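You operate a simulated robot arm through the tools that you are given. There is no shell and no other tool.

The job below is to be done with a simulated two-armed robot. You get a single attempt, and the scene is never put back.

Task
Open the steel knob fully and jog carriage 3 to the middle.
Fine: key off before the guard door opens; door shut, key on, reset; hold jog till it stands before the cylinder.
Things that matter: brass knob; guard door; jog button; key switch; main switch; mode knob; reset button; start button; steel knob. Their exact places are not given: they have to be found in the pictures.

It is judged by the outcome, as a careful person would: the job done as asked, and still so three seconds after it is handed in. It fails if anything else is knocked over, pushed out of place, dropped, spilled or broken.

Robot
Two 7-joint arms with two-finger parallel grippers on one trunk, on a base that drives. Base frame: it is fixed to the floor where the robot stands at the start and does not move with it; the origin is under the middle of the robot, x ahead of it, y to its left, z up. Units: m, degrees, N and s.
The left shoulder is at the start at [0.018, 0.139, 1.48], the right one opposite. With the tool pointing down near the work surface each hand reaches from about 0.1 to 0.3 m from the robot's upright axis, wherever it stands, measured 20 degrees to its own side. Places, roughly: brass knob [0.4, 0.5, 0.8]; guard door [0.2, 0.8, 1]; jog button [0.5, 0, 1.1]; key switch [0.5, 0, 1]; main switch [0.4, 0.1, 1]; mode knob [0.4, 0.1, 1.2]; reset button [0.5, -0.1, 1.1]; start button [0.4, 0.1, 1.1]; steel knob [0.5, 0.4, 0.8]. Payload 1.57 kg a hand.
Tool frame (each hand has its own): the origin (TCP) lies between the finger pads and is the grasp point; the fingertips stand 0.03 m ahead of it; z points along the fingers, y is the line along which they close. Largest opening 0.08 m; finger width 0.017, thickness 0.012; the body of the gripper, 0.04 by 0.082 m, starts 0.08 m behind the TCP.
Orientation is that of the tool frame in the base frame, as a unit quaternion [x, y, z, w]. With the fingers straight down and closing along the base's y, the tool's x points along the base's -x, its y along +y and its z along -z.

Tools
- The arms move only by the tool apply_moves. It takes "left_series", "right_series" or both (then of equal length, played together; a hand with none holds still); each is a list of rows, each a list of 2 entries, a list of its own where there are three numbers: the shift along the tool's x, y, z in m, then the turn, a rotation vector about the tool's x, y, z in degrees. In form: [[[x, y, z], [ax, ay, az]], ...]. A call has 1 to 20 rows; each row is the pose to reach, as a shift and turn from the pose commanded when the call began, along the tool's axes at that moment. "left_fingers" and "right_fingers" are, for a hand that has rows, the gripper command, from -1 (fully open) to 1 (shut), values between in proportion, set as the call begins (left out, the last holds). Each row takes 0.2 s and may step no farther than 0.05 m and 8.6 degrees from the row before; otherwise, or with a gripper value out of range, the whole call is refused. A pose out of reach is approached as far as the arm can. The call stops where the force on the tool passes 40 N (or 10 N more than at its start, if that is more) or the arm is blocked; 0.2 s more then pass. Each finger travels about 0.045 m/s and halts on what it meets, pressing with about 31 N; the grip force reading is that of the motor and also rises with nothing between the fingers. The clock runs only during rows and for 0.2 s after the last one: add rows that repeat a pose to give the fingers time. The reply holds the time, the measured pose of the TCP, the force on the tool along the base axes, the opening and the grip force, in the units named above and with some noise, with the torque about the TCP (base axes, N m) and any sound that the robot's microphone picked up.
- Cameras (640 x 400 px; columns grow to the right, rows downward): "scene" is now at [0.182, 0.0397, 1.4048]; the picture's right is [0.36, -0.93, -0.01], its down [-0.22, -0.08, -0.97] and it looks along [0.91, 0.36, -0.23] (base axes); focal length 214 px, centre (320, 200). "left" rides on the left gripper at [0.072, 0.007, -0.122] in its tool frame; the picture's right is [-0.09, 1.00, 0.00], its down [-0.84, -0.08, -0.54] and it looks along [-0.54, -0.05, 0.84] (tool axes); focal length 238 px, centre (320, 200). "right" rides on the right gripper at [0.072, -0.007, -0.122] in its tool frame; the picture's right is [0.09, 1.00, 0.00], its down [-0.84, 0.08, -0.54] and it looks along [-0.54, 0.05, 0.84] (tool axes); focal length 238 px, centre (320, 200).
- grab_frame(camera): a new picture of that camera. The clock stands still meanwhile.
- move_column(by): slides the trunk up (or, below 0, down) by that many m; the arms and the scene camera ride with it, the base frame stays. It gives what a move gives, with no picture.
- steer(legs): drives the robot by 1 to 6 legs, each [ahead, left, turn to the left] in m, m and degrees, along the robot's own axes; the way and the turn of a leg run together, so that a leg with both is an arc; at most 1.5 m and 180 degrees a leg. The arms and the cameras ride along, it lands a little off, and it stops where it bumps. It gives what a move gives.
- aim_head(pan, tilt): turns the head with the scene camera to pan (to the left, within 60 degrees either way) and tilt (down, from -29 to 69), counted from straight ahead of the robot. It gives what a move gives.
- point_at(camera, pixels): for up to 12 pixels [column, row] of the newest picture of that camera ("zoom" is the newest enlarged one), the place [x, y, z] in the base frame of the surface seen there, good to about 0.002 m, but the place of the scene camera against the robot may be out by one fixed shift of up to 0.012 m in any direction. The clock stands still meanwhile.
- enlarge(camera, box): a new picture of the part [left, top, right, bottom] of that camera's present view, enlarged. The clock stands still meanwhile.
- job_done(): hands the job in; it is judged then, once.

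Open the grippers and draw the arms clear of the work before you hand the job in, unless the task says otherwise.

The tools are called after "Call:" as name(argument=value, ...) on one line, values as JSON. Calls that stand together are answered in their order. apply_moves: Moves the arms, as the interface text tells. Its arguments: {"type":"object","properties":{"left_series":{"type":"array","items":{"type":"array"}},"left_fingers":{"type":"number"},"right_series":{"type":"array","items":{"type":"array"}},"right_fingers":{"type":"number"}},"required":[]} The other tools are called the same way: move_column (by) slides the trunk up or down; steer (legs) drives the base; aim_head (pan, tilt) turns the head that bears the scene camera; grab_frame (camera) takes a picture; point_at (camera, pixels) gives the place of the surface under pixels of a picture; enlarge (camera, box) takes an enlarged picture of a part of a camera's view; job_done () hands the job in.

At the start:

```text
t: 0.0
left_eef_pos: [0.2694, 0.341, 1.3512]
left_tool_rot: [-0.017, 0.989, -0.001, -0.145]
left_ft_force: [-0.4, 0.3, -0.5]
left_moment: [0.0, 0.01, 0.01]
left_opening: 0.0797
left_gripper_force: 0.0
right_eef_pos: [0.3251, 0.0301, 1.3654]
right_tool_rot: [0.0, 0.982, 0.002, -0.191]
right_ft_force: [-0.3, -0.1, 0.3]
right_moment: [0.02, -0.03, 0.01]
right_opening: 0.0802
right_gripper_force: 0.1
trunk travel left (down, up): [-0.855, 0.385]
robot x, y, heading: [0.0014, -0.002, 0.1]
head pan, tilt: [21.3, 13.3]
```

scene: 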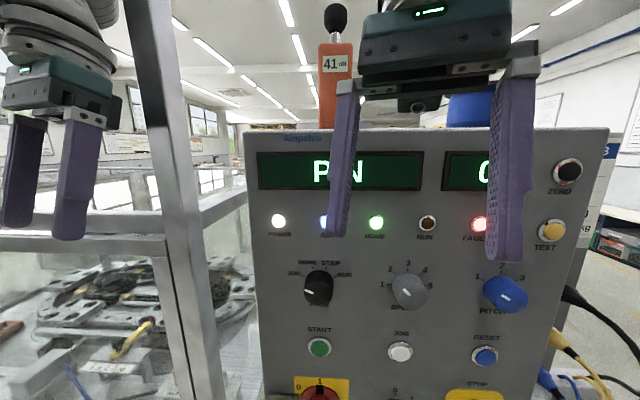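
right: 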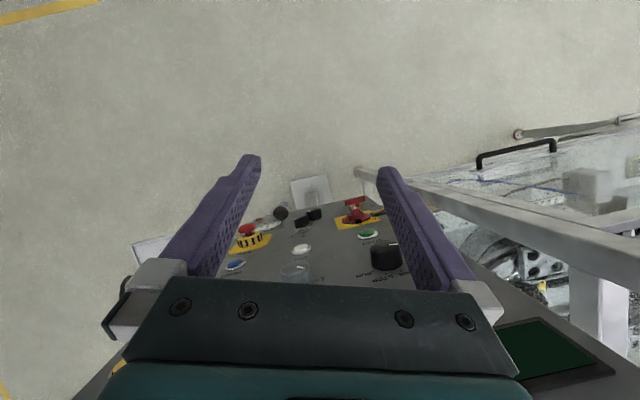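
left: 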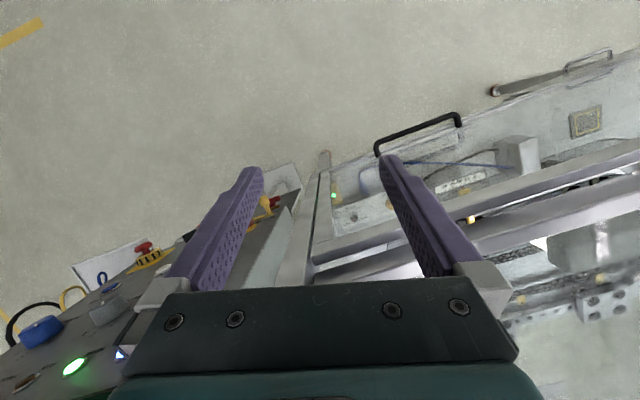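

The first picture shows the control panel ahead, with the mode knob near (318,288), START (318,347), JOG (400,351) and RESET (484,355). I tilt the head down to see the rest of the panel and the key switch.

Call:
aim_head(pan=10, tilt=40)

Call:
grab_frame(camera="scene")

```text
t: 0.9
left_eef_pos: [0.2701, 0.3411, 1.3498]
left_tool_rot: [-0.019, 0.989, -0.004, -0.144]
left_ft_force: [0.0, 0.6, -0.8]
left_moment: [0.0, -0.01, -0.01]
left_opening: 0.0799
left_gripper_force: 0.0
right_eef_pos: [0.326, 0.0297, 1.3652]
right_tool_rot: [-0.001, 0.982, 0.001, -0.191]
right_ft_force: [0.7, 0.1, 0.1]
right_moment: [0.01, -0.01, 0.0]
right_opening: 0.08
right_gripper_force: 0.0
trunk travel left (down, up): [-0.855, 0.385]
robot x, y, heading: [0.0018, 0.001, 0.0]
head pan, tilt: [10.0, 40.0]
```

```text
taken
```

scene: 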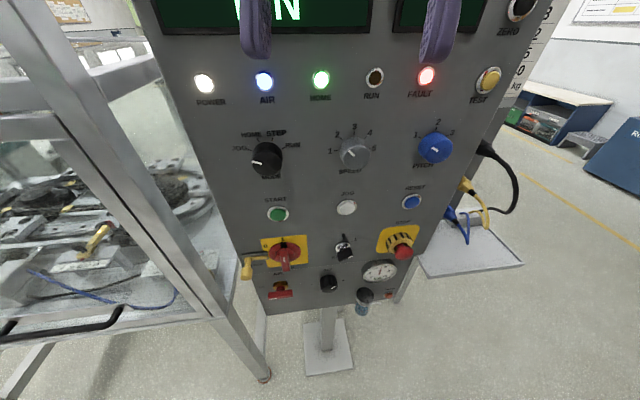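

The panel is seen whole now: main switch (285,252), key switch (344,248), a red stop (400,250). I enlarge the panel to read the labels and states.

Call:
enlarge(camera="scene", box=[220, 170, 460, 320])

Call:
enlarge(camera="scene", box=[180, 0, 520, 212])

```text
2.67 times, centred on (340, 245) of scene
```

zoom: 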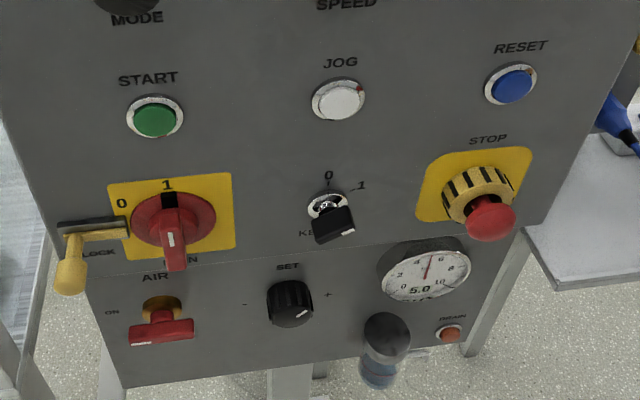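

```text
1.88 times, centred on (350, 106) of scene
```

zoom: 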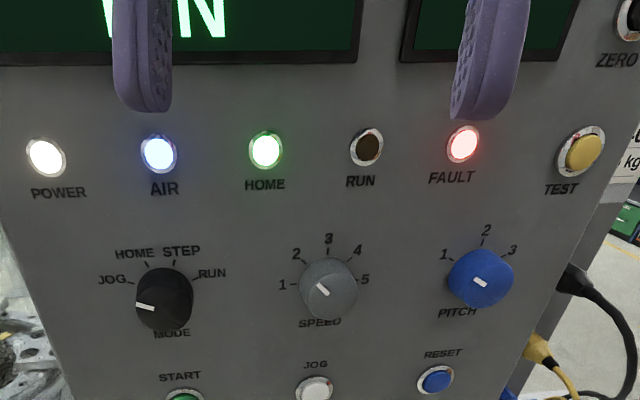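

FAULT is lit, the mode knob points to the left (JOG side) and the key is in the switch. Now I look to the left for the machine, the door and the knobs.

Call:
aim_head(pan=55, tilt=35)

Call:
grab_frame(camera="scene")

```text
t: 2.0
left_eef_pos: [0.2694, 0.34, 1.3502]
left_tool_rot: [-0.018, 0.989, -0.003, -0.144]
left_ft_force: [-0.8, 0.2, -0.7]
left_moment: [0.0, -0.01, -0.03]
left_opening: 0.0803
left_gripper_force: 0.2
right_eef_pos: [0.3262, 0.0292, 1.3662]
right_tool_rot: [0.001, 0.982, 0.001, -0.191]
right_ft_force: [1.0, -0.3, -0.2]
right_moment: [0.0, -0.01, -0.01]
right_opening: 0.0801
right_gripper_force: 0.0
trunk travel left (down, up): [-0.855, 0.385]
robot x, y, heading: [-0.0001, 0.0006, 0.1]
head pan, tilt: [55.0, 35.0]
```

```text
taken
```

scene: 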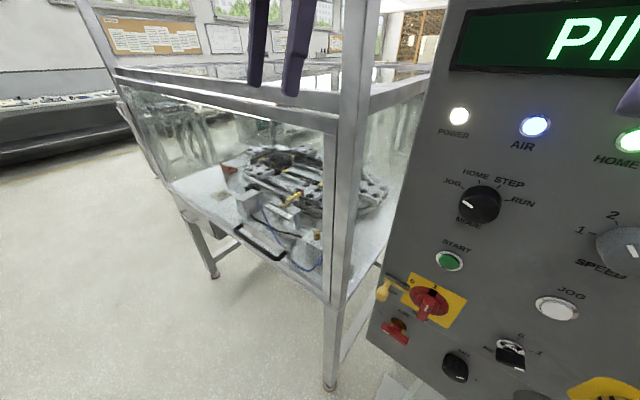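

The guarded machine is at the left with a door handle near (262,242); I enlarge the machine region and measure places there.

Call:
enlarge(camera="scene", box=[110, 70, 430, 270])

Call:
point_at(camera="scene", pixels=[[240, 232], [262, 245], [284, 260], [325, 295], [347, 290], [331, 385], [166, 175], [185, 215], [335, 125], [110, 70], [217, 275], [290, 200]])

```text
2.00 times, centred on (270, 170) of scene
```

zoom: 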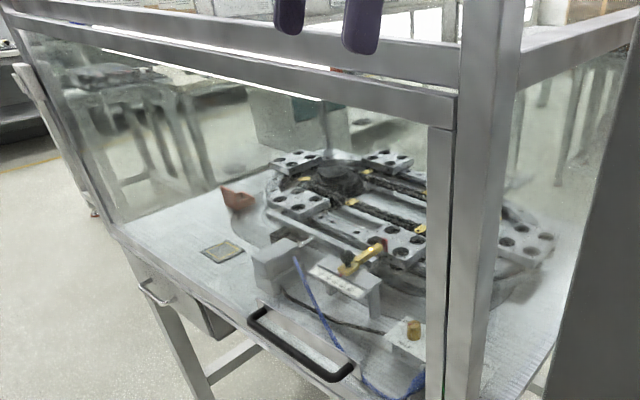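

```text
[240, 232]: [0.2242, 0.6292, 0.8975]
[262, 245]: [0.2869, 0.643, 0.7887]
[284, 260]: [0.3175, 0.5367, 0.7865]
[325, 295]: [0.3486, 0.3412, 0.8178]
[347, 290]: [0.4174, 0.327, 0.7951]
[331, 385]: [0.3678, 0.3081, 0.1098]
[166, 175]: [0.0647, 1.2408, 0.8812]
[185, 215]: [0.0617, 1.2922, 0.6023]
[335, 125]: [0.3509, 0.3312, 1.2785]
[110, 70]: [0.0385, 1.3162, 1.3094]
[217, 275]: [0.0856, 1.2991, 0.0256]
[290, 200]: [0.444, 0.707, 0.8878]
```

The door handle lies low on the door; the panel must be measured first. I look back at the panel and measure its controls and plane.

Call:
aim_head(pan=15, tilt=38)

Call:
grab_frame(camera="scene")

```text
t: 3.1
left_eef_pos: [0.2695, 0.3399, 1.3507]
left_tool_rot: [-0.018, 0.989, -0.002, -0.144]
left_ft_force: [0.3, -0.5, -0.1]
left_moment: [-0.01, 0.02, 0.0]
left_opening: 0.08
left_gripper_force: 0.0
right_eef_pos: [0.326, 0.0292, 1.3667]
right_tool_rot: [0.0, 0.982, 0.0, -0.19]
right_ft_force: [-0.5, -0.4, 0.5]
right_moment: [0.02, -0.01, -0.03]
right_opening: 0.0801
right_gripper_force: 0.1
trunk travel left (down, up): [-0.855, 0.385]
robot x, y, heading: [-0.0024, 0.0013, -0.1]
head pan, tilt: [15.0, 38.0]
```

```text
taken
```

scene: 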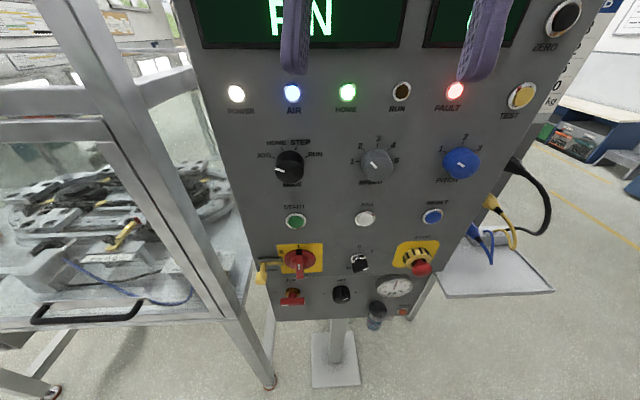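

I measure the controls and the plane of the panel in this view: mode (288,165), start (296,221), jog (364,218), reset (432,216), key (358,262), main switch (299,261).

Call:
point_at(camera="scene", pixels=[[296, 221], [364, 218], [432, 216], [358, 262], [360, 266], [299, 261], [288, 165], [240, 120], [480, 110], [330, 245], [390, 235], [300, 310]])

Call:
enlarge(camera="scene", box=[240, 190, 460, 328])

```text
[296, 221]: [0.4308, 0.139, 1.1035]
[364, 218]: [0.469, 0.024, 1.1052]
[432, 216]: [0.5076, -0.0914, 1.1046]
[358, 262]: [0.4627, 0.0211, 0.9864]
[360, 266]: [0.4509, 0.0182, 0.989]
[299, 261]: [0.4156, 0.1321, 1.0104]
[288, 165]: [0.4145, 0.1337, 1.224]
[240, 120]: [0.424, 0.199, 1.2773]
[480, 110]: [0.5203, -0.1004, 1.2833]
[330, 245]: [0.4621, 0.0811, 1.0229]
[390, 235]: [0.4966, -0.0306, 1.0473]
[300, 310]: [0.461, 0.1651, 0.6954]
```

```text
2.90 times, centred on (350, 259) of scene
```

zoom: 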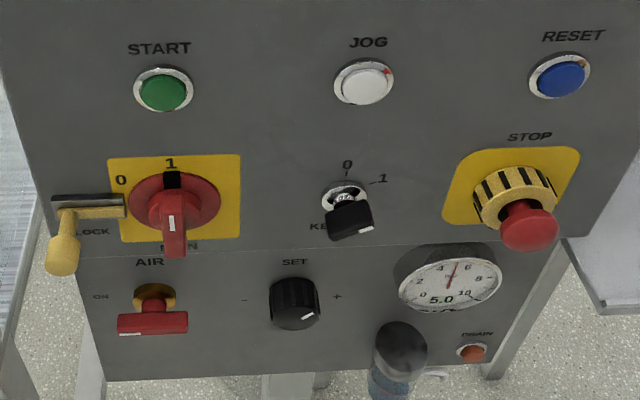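

The panel stands vertical, about 18° turned from the base axes, face near x=0.46 at y=0.08. I back off a little and turn to face it squarely, so both arms have room to reach forward.

Call:
steer(legs=[[-0.2, 0, 0], [0, 0, 18.4]])

Call:
aim_head(pan=-5, tilt=22)

Call:
grab_frame(camera="scene")

```text
t: 5.8
left_eef_pos: [-0.0561, 0.4085, 1.3496]
left_tool_rot: [-0.181, 0.973, -0.026, -0.142]
left_ft_force: [-0.1, 0.5, -0.6]
left_moment: [-0.01, 0.01, 0.01]
left_opening: 0.0802
left_gripper_force: 0.1
right_eef_pos: [0.0977, 0.1334, 1.3665]
right_tool_rot: [-0.163, 0.968, -0.031, -0.187]
right_ft_force: [0.7, -1.1, 0.2]
right_moment: [0.03, -0.01, 0.03]
right_opening: 0.0799
right_gripper_force: 0.1
trunk travel left (down, up): [-0.855, 0.385]
robot x, y, heading: [-0.2059, 0.0017, 19.3]
head pan, tilt: [15.0, 38.0]
```

```text
t: 6.6
left_eef_pos: [-0.0568, 0.409, 1.3491]
left_tool_rot: [-0.181, 0.973, -0.026, -0.143]
left_ft_force: [0.3, -0.5, 0.0]
left_moment: [0.01, -0.03, 0.01]
left_opening: 0.0799
left_gripper_force: 0.1
right_eef_pos: [0.0973, 0.133, 1.3663]
right_tool_rot: [-0.163, 0.968, -0.032, -0.187]
right_ft_force: [-0.1, -0.3, 0.2]
right_moment: [0.0, -0.01, -0.01]
right_opening: 0.0801
right_gripper_force: 0.0
trunk travel left (down, up): [-0.855, 0.385]
robot x, y, heading: [-0.2041, -0.0001, 19.4]
head pan, tilt: [-5.0, 22.0]
```

```text
taken
```

scene: 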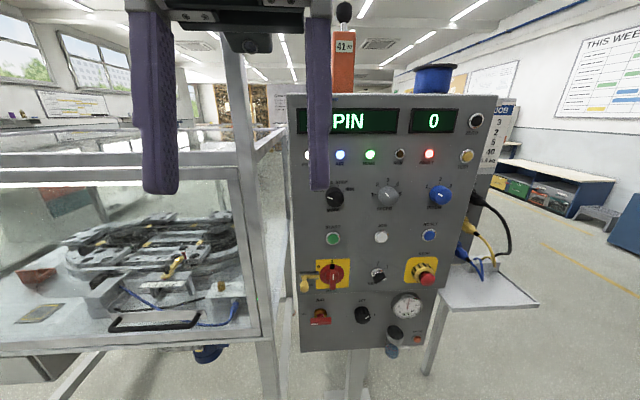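

Now the whole panel and machine are in view; the display reads "PIN" and "0". I enlarge the panel, the machine interior and the sheets.

Call:
enlarge(camera="scene", box=[285, 90, 525, 240])

Call:
enlarge(camera="scene", box=[290, 220, 450, 350])

Call:
enlarge(camera="scene", box=[0, 150, 300, 360])

```text
2.67 times, centred on (405, 165) of scene
```

zoom: 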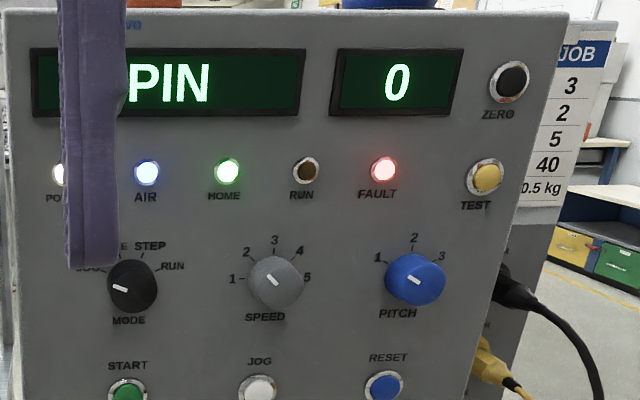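

```text
3.08 times, centred on (370, 285) of scene
```

zoom: 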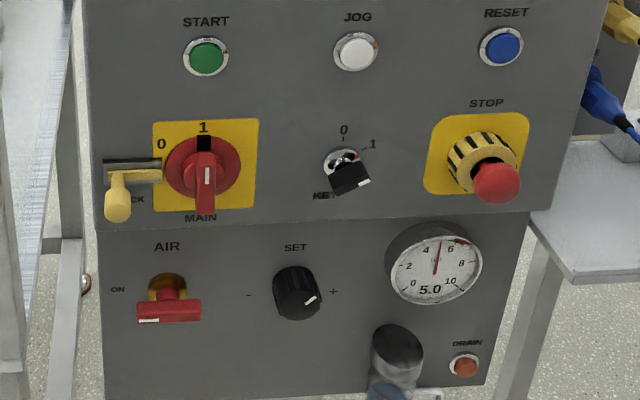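

```text
1.90 times, centred on (150, 255) of scene
```

zoom: 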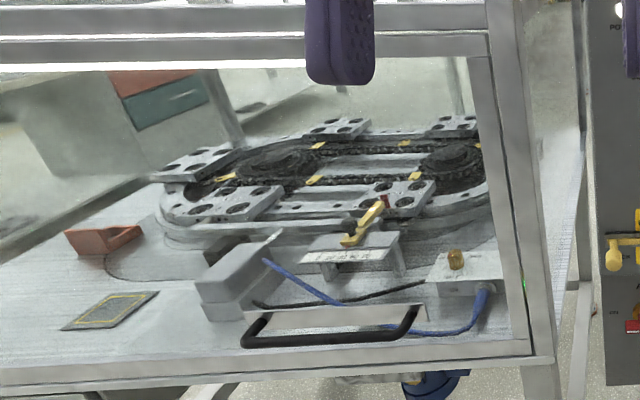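

The key bow at zoom (350,175) appears turned with its white mark toward 1 (on). I enlarge it further and measure.

Call:
enlarge(camera="scene", box=[352, 250, 408, 294])

Call:
point_at(camera="scene", pixels=[[376, 271], [379, 276], [375, 277], [384, 277], [394, 266], [345, 268], [429, 236], [381, 237], [333, 239], [300, 300], [440, 290], [334, 197]])

```text
9.09 times, centred on (380, 272) of scene
```

zoom: 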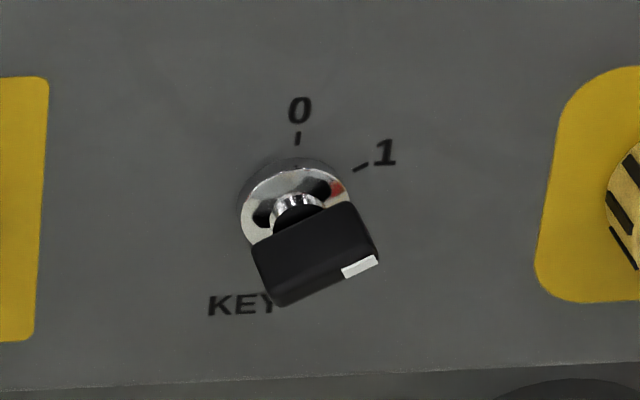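

```text
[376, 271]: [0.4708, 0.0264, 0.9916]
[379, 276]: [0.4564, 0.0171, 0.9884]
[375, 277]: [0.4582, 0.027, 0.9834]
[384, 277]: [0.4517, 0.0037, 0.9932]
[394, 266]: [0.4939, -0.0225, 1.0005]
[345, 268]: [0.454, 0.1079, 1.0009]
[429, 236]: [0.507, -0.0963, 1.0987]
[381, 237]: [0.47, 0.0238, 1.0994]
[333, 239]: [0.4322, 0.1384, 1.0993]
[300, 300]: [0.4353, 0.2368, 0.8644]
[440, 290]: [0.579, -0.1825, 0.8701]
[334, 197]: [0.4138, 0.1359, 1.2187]
```

The key's bow sits at 1 (on), its wide side about 60° clockwise from upright, and FAULT is lit. I lower the trunk so the arm can reach the key with level fingers.

Call:
move_column(by=-0.25)

```text
t: 9.2
left_eef_pos: [-0.0576, 0.409, 1.0994]
left_tool_rot: [-0.183, 0.972, -0.027, -0.143]
left_ft_force: [0.3, -0.4, 0.6]
left_moment: [0.0, -0.04, 0.01]
left_opening: 0.08
left_gripper_force: 0.1
right_eef_pos: [0.0978, 0.1331, 1.117]
right_tool_rot: [-0.163, 0.968, -0.031, -0.187]
right_ft_force: [-0.1, -0.5, -0.2]
right_moment: [-0.02, -0.01, 0.0]
right_opening: 0.08
right_gripper_force: 0.0
trunk travel left (down, up): [-0.605, 0.635]
robot x, y, heading: [-0.2011, -0.0031, 19.2]
head pan, tilt: [-5.0, 22.0]
```

Now I swing the right hand forward to level fingers facing the panel, ahead of the key but well short of it.

Call:
apply_moves(right_series=[[[-0.0139, -0.0139, 0.0023], [0.03, -7.0, 0.05]], [[-0.0277, -0.0279, 0.0047], [0.05, -14.0, 0.1]], [[-0.0416, -0.0418, 0.007], [0.08, -21.0, 0.14]], [[-0.0554, -0.0558, 0.0093], [0.1, -28.0, 0.19]], [[-0.0693, -0.0697, 0.0116], [0.13, -35.0, 0.24]], [[-0.0832, -0.0836, 0.014], [0.16, -42.0, 0.29]], [[-0.097, -0.0976, 0.0163], [0.18, -49.0, 0.34]], [[-0.1109, -0.1115, 0.0186], [0.21, -56.0, 0.38]], [[-0.1247, -0.1255, 0.021], [0.23, -63.0, 0.43]], [[-0.1386, -0.1394, 0.0233], [0.26, -70.0, 0.48]], [[-0.1525, -0.1533, 0.0256], [0.29, -77.0, 0.53]], [[-0.1663, -0.1673, 0.028], [0.31, -84.0, 0.58]], [[-0.1802, -0.1812, 0.0303], [0.34, -91.0, 0.62]], [[-0.194, -0.1952, 0.0326], [0.36, -98.0, 0.67]], [[-0.2079, -0.2091, 0.035], [0.39, -105.0, 0.72]], [[-0.2218, -0.223, 0.0373], [0.42, -111.8, 0.77]]])

Call:
grab_frame(camera="right")

Call:
grab_frame(camera="scene")

```text
t: 12.1
left_eef_pos: [-0.0583, 0.4084, 1.1004]
left_tool_rot: [-0.183, 0.972, -0.027, -0.143]
left_ft_force: [0.9, 0.3, -0.2]
left_moment: [0.01, 0.01, 0.01]
left_opening: 0.0802
left_gripper_force: 0.1
right_eef_pos: [0.2561, 0.0391, 0.9582]
right_tool_rot: [-0.131, 0.859, 0.068, 0.489]
right_ft_force: [-0.3, -0.9, 0.5]
right_moment: [0.01, 0.01, 0.0]
right_opening: 0.08
right_gripper_force: 0.1
right hand out of reach, approached as far as the arm can: row 12, 13, 14
trunk travel left (down, up): [-0.605, 0.635]
robot x, y, heading: [-0.2059, -0.0025, 19.4]
head pan, tilt: [-5.0, 22.0]
stopped in row 14 (right hand): the arm was blocked; the commanded pose is now the measured one
```

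```text
taken
```

right: 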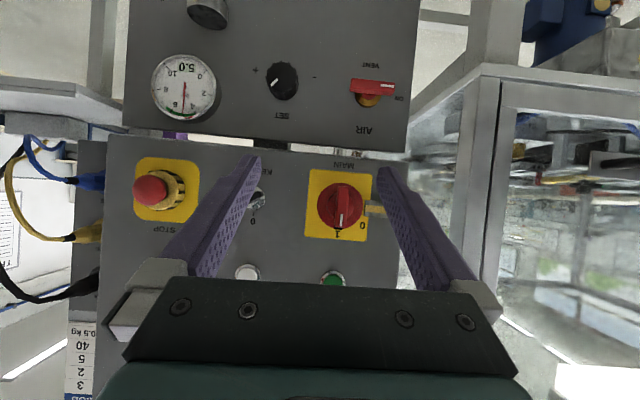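

```text
taken
```

scene: 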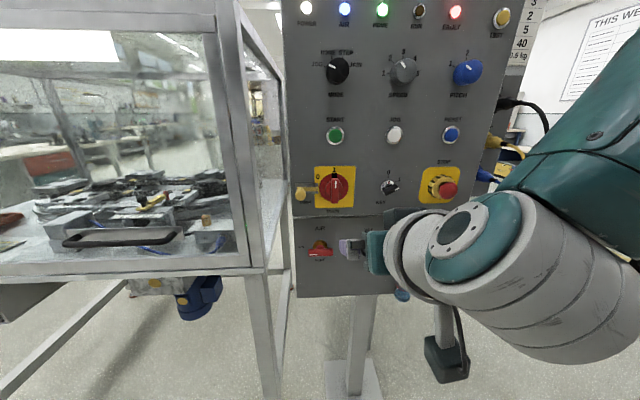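

The right wrist hit its limit before levelling (fingers still 31° down), because the arm is folded and the shoulder too high. I back off a little and lower the trunk more.

Call:
steer(legs=[[-0.15, 0, -0.8]])

Call:
move_column(by=-0.3)

Call:
grab_frame(camera="scene")

```text
t: 13.5
left_eef_pos: [-0.1919, 0.359, 1.1004]
left_tool_rot: [-0.175, 0.974, -0.026, -0.142]
left_ft_force: [0.7, 0.0, 0.8]
left_moment: [0.01, -0.02, -0.01]
left_opening: 0.0799
left_gripper_force: 0.0
right_eef_pos: [0.1181, -0.0141, 0.9573]
right_tool_rot: [-0.125, 0.86, 0.065, 0.49]
right_ft_force: [0.4, -0.2, -0.1]
right_moment: [-0.03, 0.02, 0.0]
right_opening: 0.0799
right_gripper_force: 0.0
trunk travel left (down, up): [-0.605, 0.635]
robot x, y, heading: [-0.3415, -0.0495, 18.3]
head pan, tilt: [-5.0, 22.0]
```

```text
t: 16.5
left_eef_pos: [-0.1918, 0.3585, 0.7999]
left_tool_rot: [-0.175, 0.974, -0.026, -0.142]
left_ft_force: [-0.5, 0.0, 0.0]
left_moment: [-0.01, -0.01, 0.01]
left_opening: 0.0804
left_gripper_force: 0.1
right_eef_pos: [0.1168, -0.0129, 0.6573]
right_tool_rot: [-0.125, 0.86, 0.065, 0.49]
right_ft_force: [-1.2, -0.4, -0.2]
right_moment: [0.0, 0.01, 0.0]
right_opening: 0.08
right_gripper_force: 0.1
trunk travel left (down, up): [-0.305, 0.935]
robot x, y, heading: [-0.3427, -0.0503, 18.7]
head pan, tilt: [-5.0, 22.0]
```

```text
taken
```

scene: 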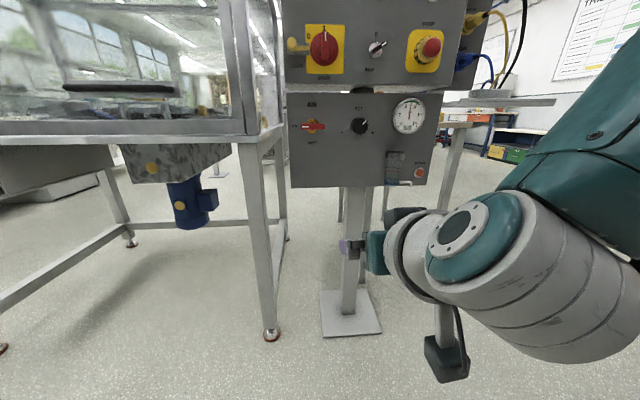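

The key is at (376,48) now, above the hand. I raise and level the right hand toward a place short of the key.

Call:
apply_moves(right_series=[[[-0.0341, -0.0059, 0.0016], [-0.19, -2.56, 0]], [[-0.0682, -0.0118, 0.0032], [-0.39, -5.1, 0]], [[-0.1023, -0.0178, 0.0048], [-0.58, -7.7, 0]], [[-0.1364, -0.0237, 0.0064], [-0.77, -10.2, 0]], [[-0.1705, -0.0296, 0.008], [-0.97, -12.8, 0]], [[-0.2046, -0.0355, 0.0096], [-1.16, -15.4, 0]], [[-0.2387, -0.0414, 0.0112], [-1.35, -17.9, 0]], [[-0.2728, -0.0473, 0.0128], [-1.55, -20.5, 0]], [[-0.3069, -0.0533, 0.0144], [-1.74, -23.0, 0]], [[-0.341, -0.0592, 0.016], [-1.93, -25.6, 0]], [[-0.3751, -0.0651, 0.0176], [-2.13, -28.2, 0]], [[-0.4092, -0.071, 0.0192], [-2.32, -30.7, 0]]])

Call:
grab_frame(camera="right")

Call:
grab_frame(camera="scene")

```text
t: 17.2
left_eef_pos: [-0.192, 0.3596, 0.7989]
left_tool_rot: [-0.177, 0.973, -0.026, -0.143]
left_ft_force: [-0.6, 0.7, 0.4]
left_moment: [0.0, -0.01, 0.01]
left_opening: 0.08
left_gripper_force: 0.0
right_eef_pos: [0.1207, -0.0256, 0.6448]
right_tool_rot: [-0.138, 0.877, 0.061, 0.457]
right_ft_force: [0.2, -0.7, 0.7]
right_moment: [-0.02, 0.01, 0.02]
right_opening: 0.08
right_gripper_force: 0.1
trunk travel left (down, up): [-0.305, 0.935]
robot x, y, heading: [-0.3444, -0.0421, 18.4]
head pan, tilt: [-5.0, 22.0]
stopped in row 3 (right hand): the arm was blocked; the commanded pose is now the measured one
```

```text
taken
```

right: 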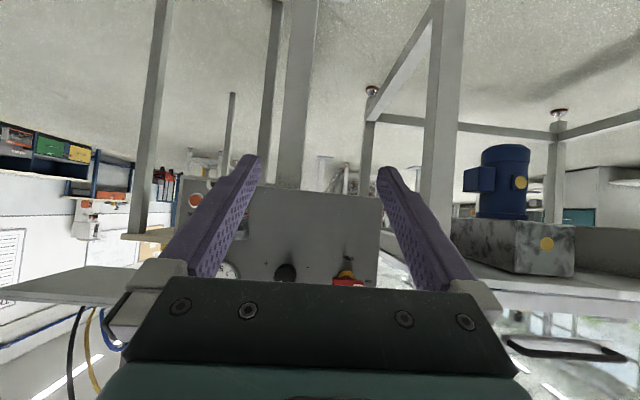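

```text
taken
```

scene: 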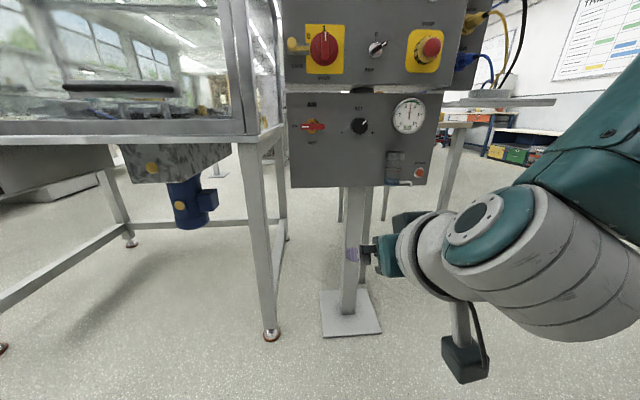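

The arm was blocked again in its folded posture, at (0.12,-0.03,0.64). I unfold it: forward with the fingers turned more downward, to leave the joint limit.

Call:
apply_moves(right_series=[[[-0.0115, 0.0004, 0.0164], [0, 5, 0]], [[-0.023, 0.0008, 0.0328], [0, 10, 0]], [[-0.0345, 0.0012, 0.0492], [0, 15, 0]], [[-0.046, 0.0016, 0.0656], [0, 20, 0]], [[-0.0577, 0.0019, 0.0818], [0, 25, 0]]])

Call:
grab_frame(camera="scene")

```text
t: 18.4
left_eef_pos: [-0.1926, 0.3594, 0.7999]
left_tool_rot: [-0.176, 0.974, -0.026, -0.142]
left_ft_force: [0.6, -0.2, 0.7]
left_moment: [0.03, 0.04, 0.02]
left_opening: 0.0801
left_gripper_force: 0.2
right_eef_pos: [0.2168, 0.0086, 0.6473]
right_tool_rot: [-0.149, 0.954, 0.033, 0.258]
right_ft_force: [-0.3, -0.2, 0.1]
right_moment: [0.01, 0.01, 0.01]
right_opening: 0.08
right_gripper_force: 0.1
trunk travel left (down, up): [-0.305, 0.935]
robot x, y, heading: [-0.3434, -0.0493, 18.7]
head pan, tilt: [-5.0, 22.0]
```

```text
taken
```

scene: 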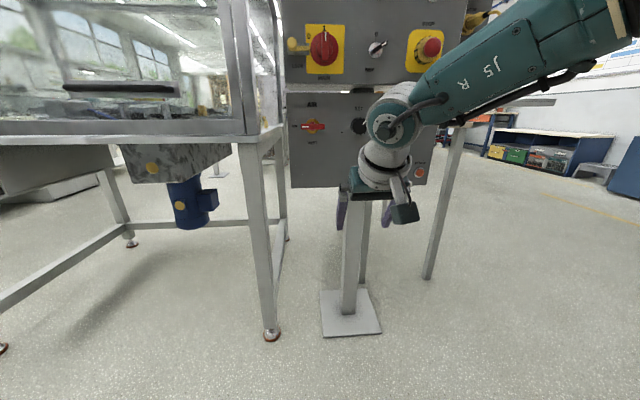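

That worked; the arm is unfolded with the fingers about 60° down. I now raise the hand to key height, keeping this tilt.

Call:
apply_moves(right_series=[[[-0.0247, -0.0071, -0.0284], [0, 0, 0]], [[-0.0495, -0.0141, -0.0567], [0, 0, 0]], [[-0.0742, -0.0212, -0.0851], [0, 0, 0]], [[-0.0989, -0.0282, -0.1134], [0, 0, 0]], [[-0.1237, -0.0353, -0.1418], [0, 0, 0]], [[-0.1484, -0.0424, -0.1701], [0, 0, 0]], [[-0.1731, -0.0494, -0.1985], [0, 0, 0]], [[-0.1978, -0.0565, -0.2268], [0, 0, 0]], [[-0.2226, -0.0635, -0.2552], [0, 0, 0]], [[-0.2473, -0.0706, -0.2835], [0, 0, 0]]])

Call:
grab_frame(camera="scene")

Call:
grab_frame(camera="right")

```text
t: 20.0
left_eef_pos: [-0.193, 0.3585, 0.7995]
left_tool_rot: [-0.175, 0.974, -0.026, -0.144]
left_ft_force: [-0.3, 0.6, -0.1]
left_moment: [0.0, -0.02, 0.01]
left_opening: 0.08
left_gripper_force: 0.1
right_eef_pos: [0.2296, -0.0368, 0.765]
right_tool_rot: [-0.159, 0.972, 0.013, 0.171]
right_ft_force: [-0.1, -0.1, -0.8]
right_moment: [0.02, -0.02, 0.01]
right_opening: 0.0799
right_gripper_force: 0.1
right hand out of reach, approached as far as the arm can: row 5, 6, 7, 8
trunk travel left (down, up): [-0.305, 0.935]
robot x, y, heading: [-0.3389, -0.045, 18.4]
head pan, tilt: [-5.0, 22.0]
stopped in row 8 (right hand): the arm was blocked; the commanded pose is now the measured one
```

```text
taken
```

scene: 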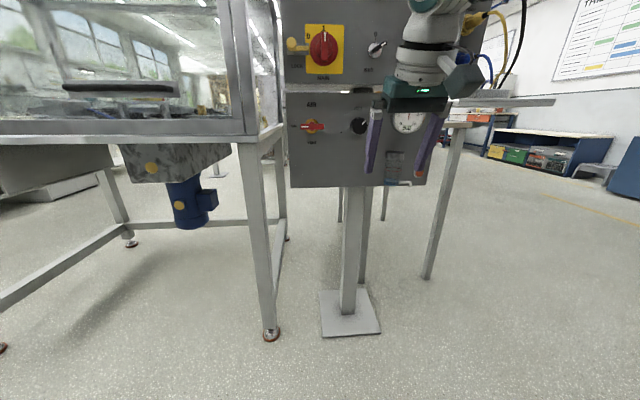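

```text
taken
```

right: 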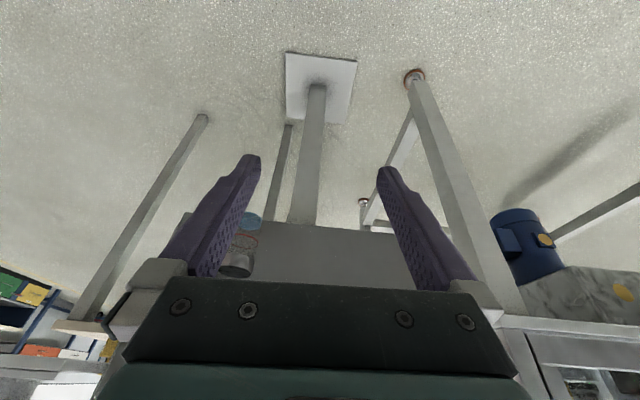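

The right hand is blocked near (0.23,-0.04,0.77). I look at the right arm itself to see its posture.

Call:
aim_head(pan=-45, tilt=0)

Call:
grab_frame(camera="scene")

Call:
aim_head(pan=-60, tilt=-25)

Call:
grab_frame(camera="scene")

```text
t: 21.1
left_eef_pos: [-0.191, 0.3584, 0.8002]
left_tool_rot: [-0.176, 0.974, -0.025, -0.143]
left_ft_force: [0.3, 0.0, -0.1]
left_moment: [-0.01, -0.02, 0.01]
left_opening: 0.08
left_gripper_force: 0.0
right_eef_pos: [0.229, -0.0367, 0.765]
right_tool_rot: [-0.161, 0.972, 0.014, 0.171]
right_ft_force: [0.2, -0.6, -0.1]
right_moment: [0.01, 0.02, -0.01]
right_opening: 0.0801
right_gripper_force: 0.1
trunk travel left (down, up): [-0.305, 0.935]
robot x, y, heading: [-0.3411, -0.0434, 18.4]
head pan, tilt: [-45.0, 0.0]
```

```text
taken
```

scene: 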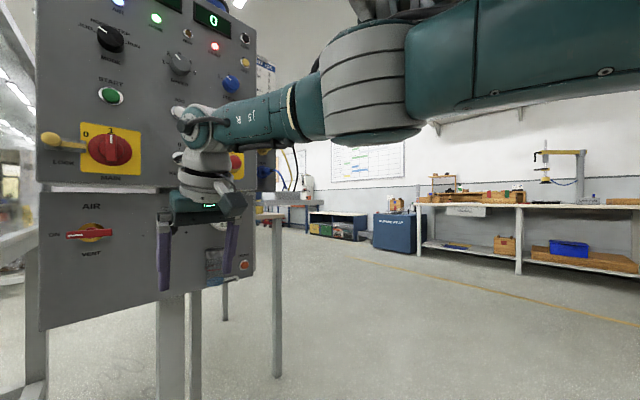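

```text
t: 22.0
left_eef_pos: [-0.1926, 0.3587, 0.8]
left_tool_rot: [-0.175, 0.974, -0.025, -0.143]
left_ft_force: [0.7, -0.2, 0.1]
left_moment: [0.02, -0.01, 0.01]
left_opening: 0.0799
left_gripper_force: 0.0
right_eef_pos: [0.229, -0.0365, 0.7641]
right_tool_rot: [-0.16, 0.972, 0.014, 0.173]
right_ft_force: [-0.3, 1.0, 0.2]
right_moment: [0.0, -0.02, -0.02]
right_opening: 0.0798
right_gripper_force: 0.1
trunk travel left (down, up): [-0.305, 0.935]
robot x, y, heading: [-0.343, -0.0487, 18.5]
head pan, tilt: [-60.0, -25.0]
```

```text
taken
```

scene: 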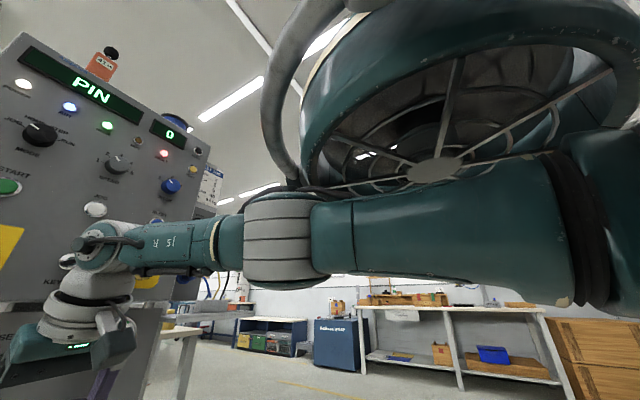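

The arm is fully stretched in a straight line: the wrist reaches only about 0.47 m from the shoulder. I now level the hand about the wrist, pulling back slightly, so it points at the panel without folding.

Call:
apply_moves(right_series=[[[-0.0123, -0.0005, -0.0152], [-0.08, -7.0, 0.12]], [[-0.0246, -0.0011, -0.0305], [-0.16, -14.0, 0.24]], [[-0.0368, -0.0016, -0.0457], [-0.24, -21.0, 0.36]], [[-0.0491, -0.0022, -0.061], [-0.32, -28.0, 0.48]], [[-0.0614, -0.0027, -0.0762], [-0.4, -35.0, 0.6]], [[-0.0737, -0.0032, -0.0914], [-0.48, -42.0, 0.72]], [[-0.086, -0.0038, -0.1067], [-0.56, -49.0, 0.84]], [[-0.0982, -0.0043, -0.1219], [-0.64, -56.0, 0.96]], [[-0.1105, -0.0049, -0.1372], [-0.72, -63.0, 1.08]], [[-0.1228, -0.0054, -0.1524], [-0.8, -70.1, 1.2]]])

Call:
grab_frame(camera="scene")

Call:
grab_frame(camera="right")

```text
t: 24.4
left_eef_pos: [-0.1915, 0.359, 0.798]
left_tool_rot: [-0.177, 0.973, -0.027, -0.143]
left_ft_force: [0.9, 0.1, 0.0]
left_moment: [0.01, 0.0, -0.01]
left_opening: 0.0801
left_gripper_force: 0.0
right_eef_pos: [0.2878, -0.036, 0.9025]
right_tool_rot: [-0.111, 0.757, 0.093, 0.637]
right_ft_force: [-0.5, 0.5, 0.1]
right_moment: [0.01, -0.02, 0.0]
right_opening: 0.0801
right_gripper_force: 0.1
right hand out of reach, approached as far as the arm can: row 10
trunk travel left (down, up): [-0.305, 0.935]
robot x, y, heading: [-0.3417, -0.0444, 18.3]
head pan, tilt: [-60.0, -25.0]
stopped in row 10 (right hand): the arm was blocked; the commanded pose is now the measured one
```

```text
taken
```

scene: 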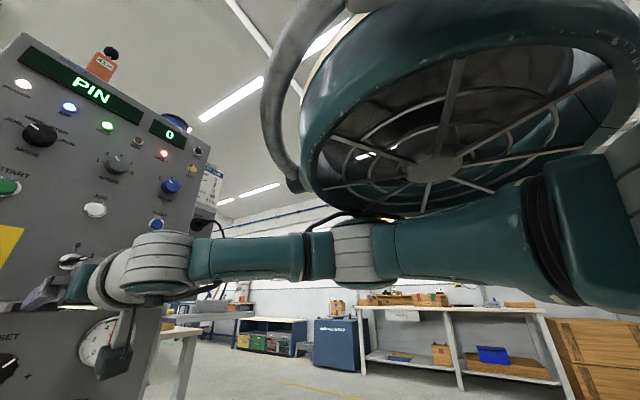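

```text
taken
```

right: 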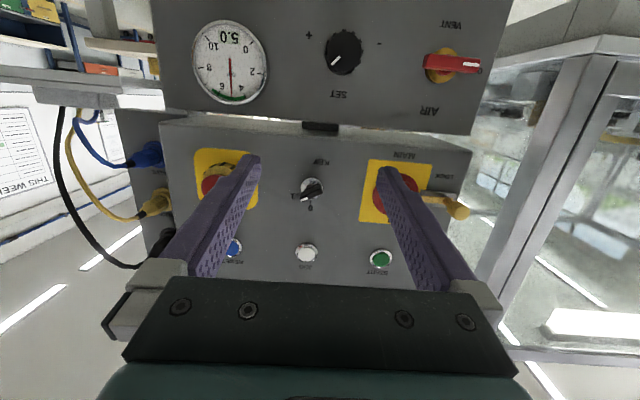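

The hand is now nearly level (10° down), facing the key at (312,188) in the hand view; it seems the wrist cannot bend above the forearm's line. I lower the trunk so that the forearm rises toward the panel, giving the wrist room.

Call:
move_column(by=-0.17)

```text
t: 26.3
left_eef_pos: [-0.1916, 0.3585, 0.6303]
left_tool_rot: [-0.175, 0.974, -0.025, -0.142]
left_ft_force: [0.1, -0.6, -0.2]
left_moment: [-0.01, -0.01, 0.01]
left_opening: 0.0799
left_gripper_force: 0.0
right_eef_pos: [0.2883, -0.0354, 0.7334]
right_tool_rot: [-0.11, 0.756, 0.093, 0.638]
right_ft_force: [0.0, -0.5, 0.4]
right_moment: [0.02, 0.03, 0.0]
right_opening: 0.0802
right_gripper_force: 0.0
trunk travel left (down, up): [-0.135, 1.105]
robot x, y, heading: [-0.3429, -0.0487, 18.4]
head pan, tilt: [-60.0, -25.0]
```

I now raise the right hand to key height, drawing back slightly and levelling it fully.

Call:
apply_moves(right_series=[[[-0.0366, -0.0002, -0.0123], [-0.26, -1.37, -0.02]], [[-0.0731, -0.0004, -0.0246], [-0.52, -2.75, -0.04]], [[-0.1097, -0.0006, -0.0369], [-0.78, -4.12, -0.06]], [[-0.1463, -0.0007, -0.0491], [-1.05, -5.5, -0.09]], [[-0.1829, -0.0009, -0.0614], [-1.31, -6.87, -0.11]], [[-0.2194, -0.0011, -0.0737], [-1.57, -8.25, -0.13]], [[-0.256, -0.0013, -0.086], [-1.83, -9.62, -0.15]]])

Call:
grab_frame(camera="right")

```text
t: 27.2
left_eef_pos: [-0.1918, 0.3586, 0.6304]
left_tool_rot: [-0.176, 0.973, -0.027, -0.144]
left_ft_force: [-0.2, 0.0, 0.5]
left_moment: [-0.02, -0.02, 0.01]
left_opening: 0.0798
left_gripper_force: 0.1
right_eef_pos: [0.2783, -0.0379, 0.7665]
right_tool_rot: [-0.129, 0.785, 0.09, 0.6]
right_ft_force: [-0.2, -0.5, -0.2]
right_moment: [0.0, -0.02, 0.02]
right_opening: 0.0797
right_gripper_force: 0.0
trunk travel left (down, up): [-0.135, 1.105]
robot x, y, heading: [-0.3416, -0.0432, 18.5]
head pan, tilt: [-60.0, -25.0]
stopped in row 4 (right hand): the arm was blocked; the commanded pose is now the measured one
```

```text
taken
```

right: 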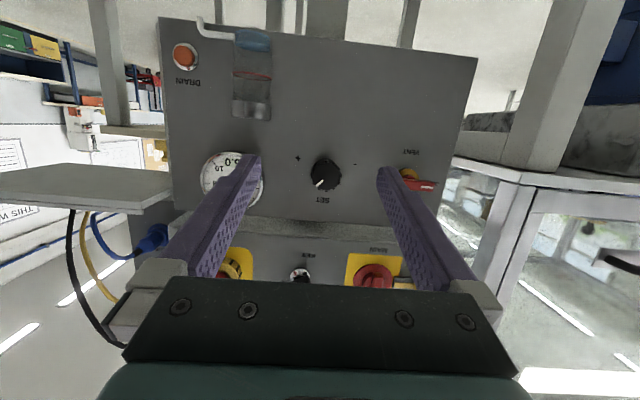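

Blocked again while close to the wrist limit. I tilt the fingers down 30° while lifting and drawing back the wrist, then will level it once the forearm rises.

Call:
apply_moves(right_series=[[[-0.0136, -0.0003, -0.0206], [0, 6, 0]], [[-0.0271, -0.0006, -0.0412], [0, 12, 0]], [[-0.0407, -0.001, -0.0617], [0, 18, 0]], [[-0.0542, -0.0013, -0.0823], [0, 24, 0]], [[-0.0678, -0.0016, -0.1029], [0, 30, 0]]])

Call:
aim_head(pan=-60, tilt=0)

Call:
grab_frame(camera="scene")

```text
t: 27.9
left_eef_pos: [-0.1924, 0.3589, 0.6292]
left_tool_rot: [-0.176, 0.974, -0.026, -0.143]
left_ft_force: [-0.1, 0.4, 0.7]
left_moment: [-0.01, 0.0, 0.02]
left_opening: 0.08
left_gripper_force: 0.1
right_eef_pos: [0.2447, -0.0548, 0.6981]
right_tool_rot: [-0.146, 0.89, 0.057, 0.428]
right_ft_force: [0.4, 0.8, 0.2]
right_moment: [0.06, -0.04, 0.0]
right_opening: 0.0798
right_gripper_force: 0.0
trunk travel left (down, up): [-0.135, 1.105]
robot x, y, heading: [-0.3431, -0.0509, 18.6]
head pan, tilt: [-60.0, -25.0]
stopped in row 3 (right hand): the arm was blocked; the commanded pose is now the measured one
```

```text
t: 28.8
left_eef_pos: [-0.1922, 0.3595, 0.6299]
left_tool_rot: [-0.176, 0.973, -0.026, -0.144]
left_ft_force: [0.3, -0.1, -0.2]
left_moment: [-0.01, -0.01, 0.03]
left_opening: 0.0802
left_gripper_force: 0.1
right_eef_pos: [0.2442, -0.0543, 0.6974]
right_tool_rot: [-0.147, 0.89, 0.058, 0.429]
right_ft_force: [1.1, 0.5, 0.7]
right_moment: [0.02, -0.03, 0.02]
right_opening: 0.0801
right_gripper_force: 0.1
trunk travel left (down, up): [-0.135, 1.105]
robot x, y, heading: [-0.3417, -0.0513, 18.5]
head pan, tilt: [-60.0, 0.0]
```

```text
taken
```

scene: 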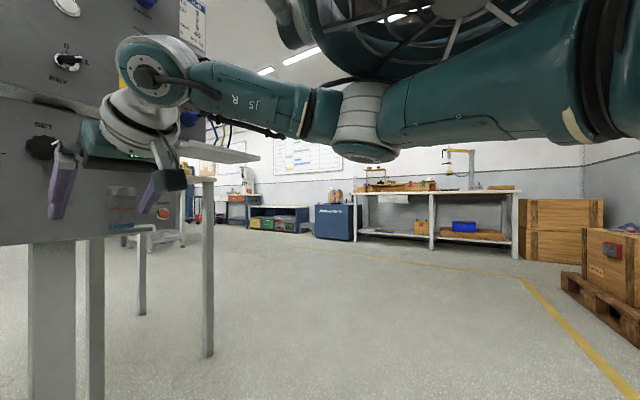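

I measure where the wrist, elbow and shoulder lie, to understand this arm's geometry: wrist joint (150,75), forearm start (310,110), elbow (365,110), upper arm (560,80).

Call:
point_at(camera="scene", pixels=[[150, 75], [240, 90], [310, 112], [362, 105], [362, 150], [450, 110], [560, 70], [600, 80], [630, 100], [130, 125], [165, 180], [100, 150]])

```text
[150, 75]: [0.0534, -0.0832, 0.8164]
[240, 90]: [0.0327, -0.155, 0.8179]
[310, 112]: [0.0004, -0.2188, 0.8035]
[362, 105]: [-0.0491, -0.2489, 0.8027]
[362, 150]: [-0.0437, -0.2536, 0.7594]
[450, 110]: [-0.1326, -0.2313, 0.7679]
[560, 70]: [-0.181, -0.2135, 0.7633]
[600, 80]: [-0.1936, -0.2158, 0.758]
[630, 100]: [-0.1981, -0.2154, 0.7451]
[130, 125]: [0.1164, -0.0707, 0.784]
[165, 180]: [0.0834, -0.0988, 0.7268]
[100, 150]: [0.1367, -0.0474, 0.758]
```

The elbow stands out to the right in the level plane, so levelling the hand needs the wrist to roll. I try rolling the hand counter-clockwise here, which should free the last joint.

Call:
apply_moves(right_series=[[[0, 0, 0], [0, 0, -7.5]], [[0, 0, 0], [0, 0, -15]], [[0, 0, 0], [0, 0, -22.5]], [[0, 0, 0], [0, 0, -30]], [[0, 0, 0], [0, 0, -37.5]], [[0, 0, 0], [0, 0, -45]], [[0, 0, 0], [0, 0, -52.5]], [[0, 0, 0], [0, 0, -60]]])

Call:
grab_frame(camera="scene")

```text
t: 30.4
left_eef_pos: [-0.193, 0.3592, 0.6289]
left_tool_rot: [-0.176, 0.973, -0.026, -0.145]
left_ft_force: [-0.4, 1.3, -0.3]
left_moment: [0.02, 0.01, -0.05]
left_opening: 0.08
left_gripper_force: 0.0
right_eef_pos: [0.2083, -0.087, 0.5398]
right_tool_rot: [-0.542, 0.789, -0.095, 0.274]
right_ft_force: [0.1, 0.4, -0.5]
right_moment: [-0.02, -0.02, 0.01]
right_opening: 0.0802
right_gripper_force: 0.0
trunk travel left (down, up): [-0.135, 1.105]
robot x, y, heading: [-0.3406, -0.0471, 18.7]
head pan, tilt: [-60.0, 0.0]
stopped in row 8 (right hand): the arm was blocked; the commanded pose is now the measured one
```

```text
taken
```

scene: 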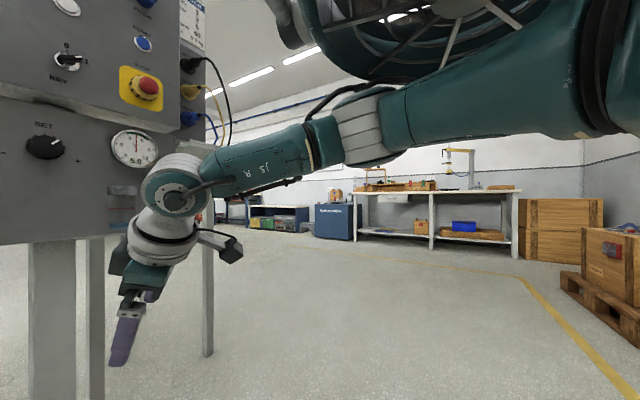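

The hand dropped by 15 cm instead of rolling in place, so some limit is at work. I check what the big ringed housing above the arm is, and where.

Call:
point_at(camera="scene", pixels=[[330, 40], [320, 10], [400, 75], [470, 60], [520, 20], [440, 30], [360, 100], [365, 140], [550, 60], [610, 60], [175, 195], [300, 20]])

Call:
aim_head(pan=-60, tilt=-29)

Call:
grab_frame(camera="scene")

```text
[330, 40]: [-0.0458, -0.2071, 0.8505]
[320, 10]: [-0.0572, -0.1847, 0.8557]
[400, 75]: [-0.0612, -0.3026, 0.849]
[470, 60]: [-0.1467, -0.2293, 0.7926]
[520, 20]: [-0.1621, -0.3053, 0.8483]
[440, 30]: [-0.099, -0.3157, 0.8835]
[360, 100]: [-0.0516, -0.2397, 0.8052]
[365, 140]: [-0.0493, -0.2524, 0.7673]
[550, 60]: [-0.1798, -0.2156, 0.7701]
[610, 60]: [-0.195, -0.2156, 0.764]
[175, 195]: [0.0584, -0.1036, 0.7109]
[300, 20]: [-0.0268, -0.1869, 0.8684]
```

```text
t: 31.4
left_eef_pos: [-0.1916, 0.3586, 0.6287]
left_tool_rot: [-0.176, 0.973, -0.026, -0.144]
left_ft_force: [0.8, 0.7, -0.5]
left_moment: [-0.05, 0.03, 0.06]
left_opening: 0.0801
left_gripper_force: 0.1
right_eef_pos: [0.2091, -0.087, 0.5393]
right_tool_rot: [-0.543, 0.788, -0.096, 0.273]
right_ft_force: [-0.4, -0.1, 0.3]
right_moment: [0.0, 0.01, 0.0]
right_opening: 0.0801
right_gripper_force: 0.1
trunk travel left (down, up): [-0.135, 1.105]
robot x, y, heading: [-0.3418, -0.0472, 18.5]
head pan, tilt: [-60.0, -28.6]
```

```text
taken
```

scene: 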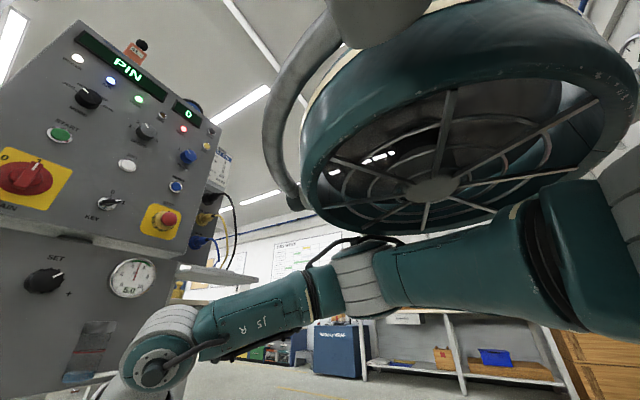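

The ring rides with the robot, so it is part of it. I restore the hand to its natural roll (fingers about 55° down), since that posture is one the arm can reach well; tilted fingers will do for this panel.

Call:
apply_moves(right_series=[[[0, 0, 0], [-0.2, -0.16, 7.3]], [[0, 0, 0], [-0.42, -0.33, 14.6]], [[0, 0, 0], [-0.63, -0.49, 21.9]], [[0, 0, 0], [-0.85, -0.65, 29.3]], [[0, 0, 0], [-1.06, -0.81, 36.6]], [[0, 0, 0], [-1.27, -0.98, 43.9]], [[0, 0, 0], [-1.48, -1.14, 51.2]]])

Call:
move_column(by=0.4)

Call:
aim_head(pan=-25, tilt=20)

Call:
grab_frame(camera="scene")

```text
t: 33.0
left_eef_pos: [-0.1917, 0.359, 0.6297]
left_tool_rot: [-0.177, 0.973, -0.026, -0.143]
left_ft_force: [-0.2, -0.7, -0.7]
left_moment: [0.01, -0.02, -0.02]
left_opening: 0.08
left_gripper_force: 0.0
right_eef_pos: [0.2107, -0.0866, 0.5406]
right_tool_rot: [-0.152, 0.944, 0.047, 0.289]
right_ft_force: [-0.1, -0.2, -0.2]
right_moment: [0.0, 0.0, -0.03]
right_opening: 0.08
right_gripper_force: 0.0
trunk travel left (down, up): [-0.135, 1.105]
robot x, y, heading: [-0.3403, -0.043, 18.6]
head pan, tilt: [-60.0, -28.6]
```

```text
t: 36.8
left_eef_pos: [-0.1925, 0.3595, 1.0296]
left_tool_rot: [-0.176, 0.974, -0.026, -0.144]
left_ft_force: [0.8, 0.0, -0.1]
left_moment: [-0.01, -0.01, -0.03]
left_opening: 0.0802
left_gripper_force: 0.1
right_eef_pos: [0.2101, -0.0856, 0.9389]
right_tool_rot: [-0.153, 0.944, 0.047, 0.289]
right_ft_force: [0.0, 0.2, 0.6]
right_moment: [-0.01, 0.0, 0.03]
right_opening: 0.0799
right_gripper_force: 0.0
trunk travel left (down, up): [-0.535, 0.705]
robot x, y, heading: [-0.3423, -0.0493, 18.5]
head pan, tilt: [-60.0, -28.6]
```

```text
t: 38.0
left_eef_pos: [-0.1926, 0.3595, 1.029]
left_tool_rot: [-0.176, 0.973, -0.027, -0.143]
left_ft_force: [0.3, -0.1, 0.7]
left_moment: [-0.01, -0.01, -0.01]
left_opening: 0.08
left_gripper_force: 0.0
right_eef_pos: [0.2105, -0.0863, 0.9397]
right_tool_rot: [-0.153, 0.944, 0.047, 0.288]
right_ft_force: [-0.2, 0.0, -0.6]
right_moment: [0.01, 0.0, 0.01]
right_opening: 0.08
right_gripper_force: 0.0
trunk travel left (down, up): [-0.535, 0.705]
robot x, y, heading: [-0.3408, -0.0475, 18.6]
head pan, tilt: [-25.0, 20.0]
```

```text
taken
```

scene: 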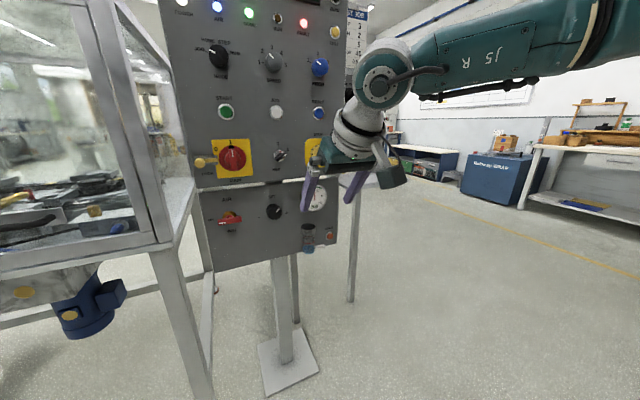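

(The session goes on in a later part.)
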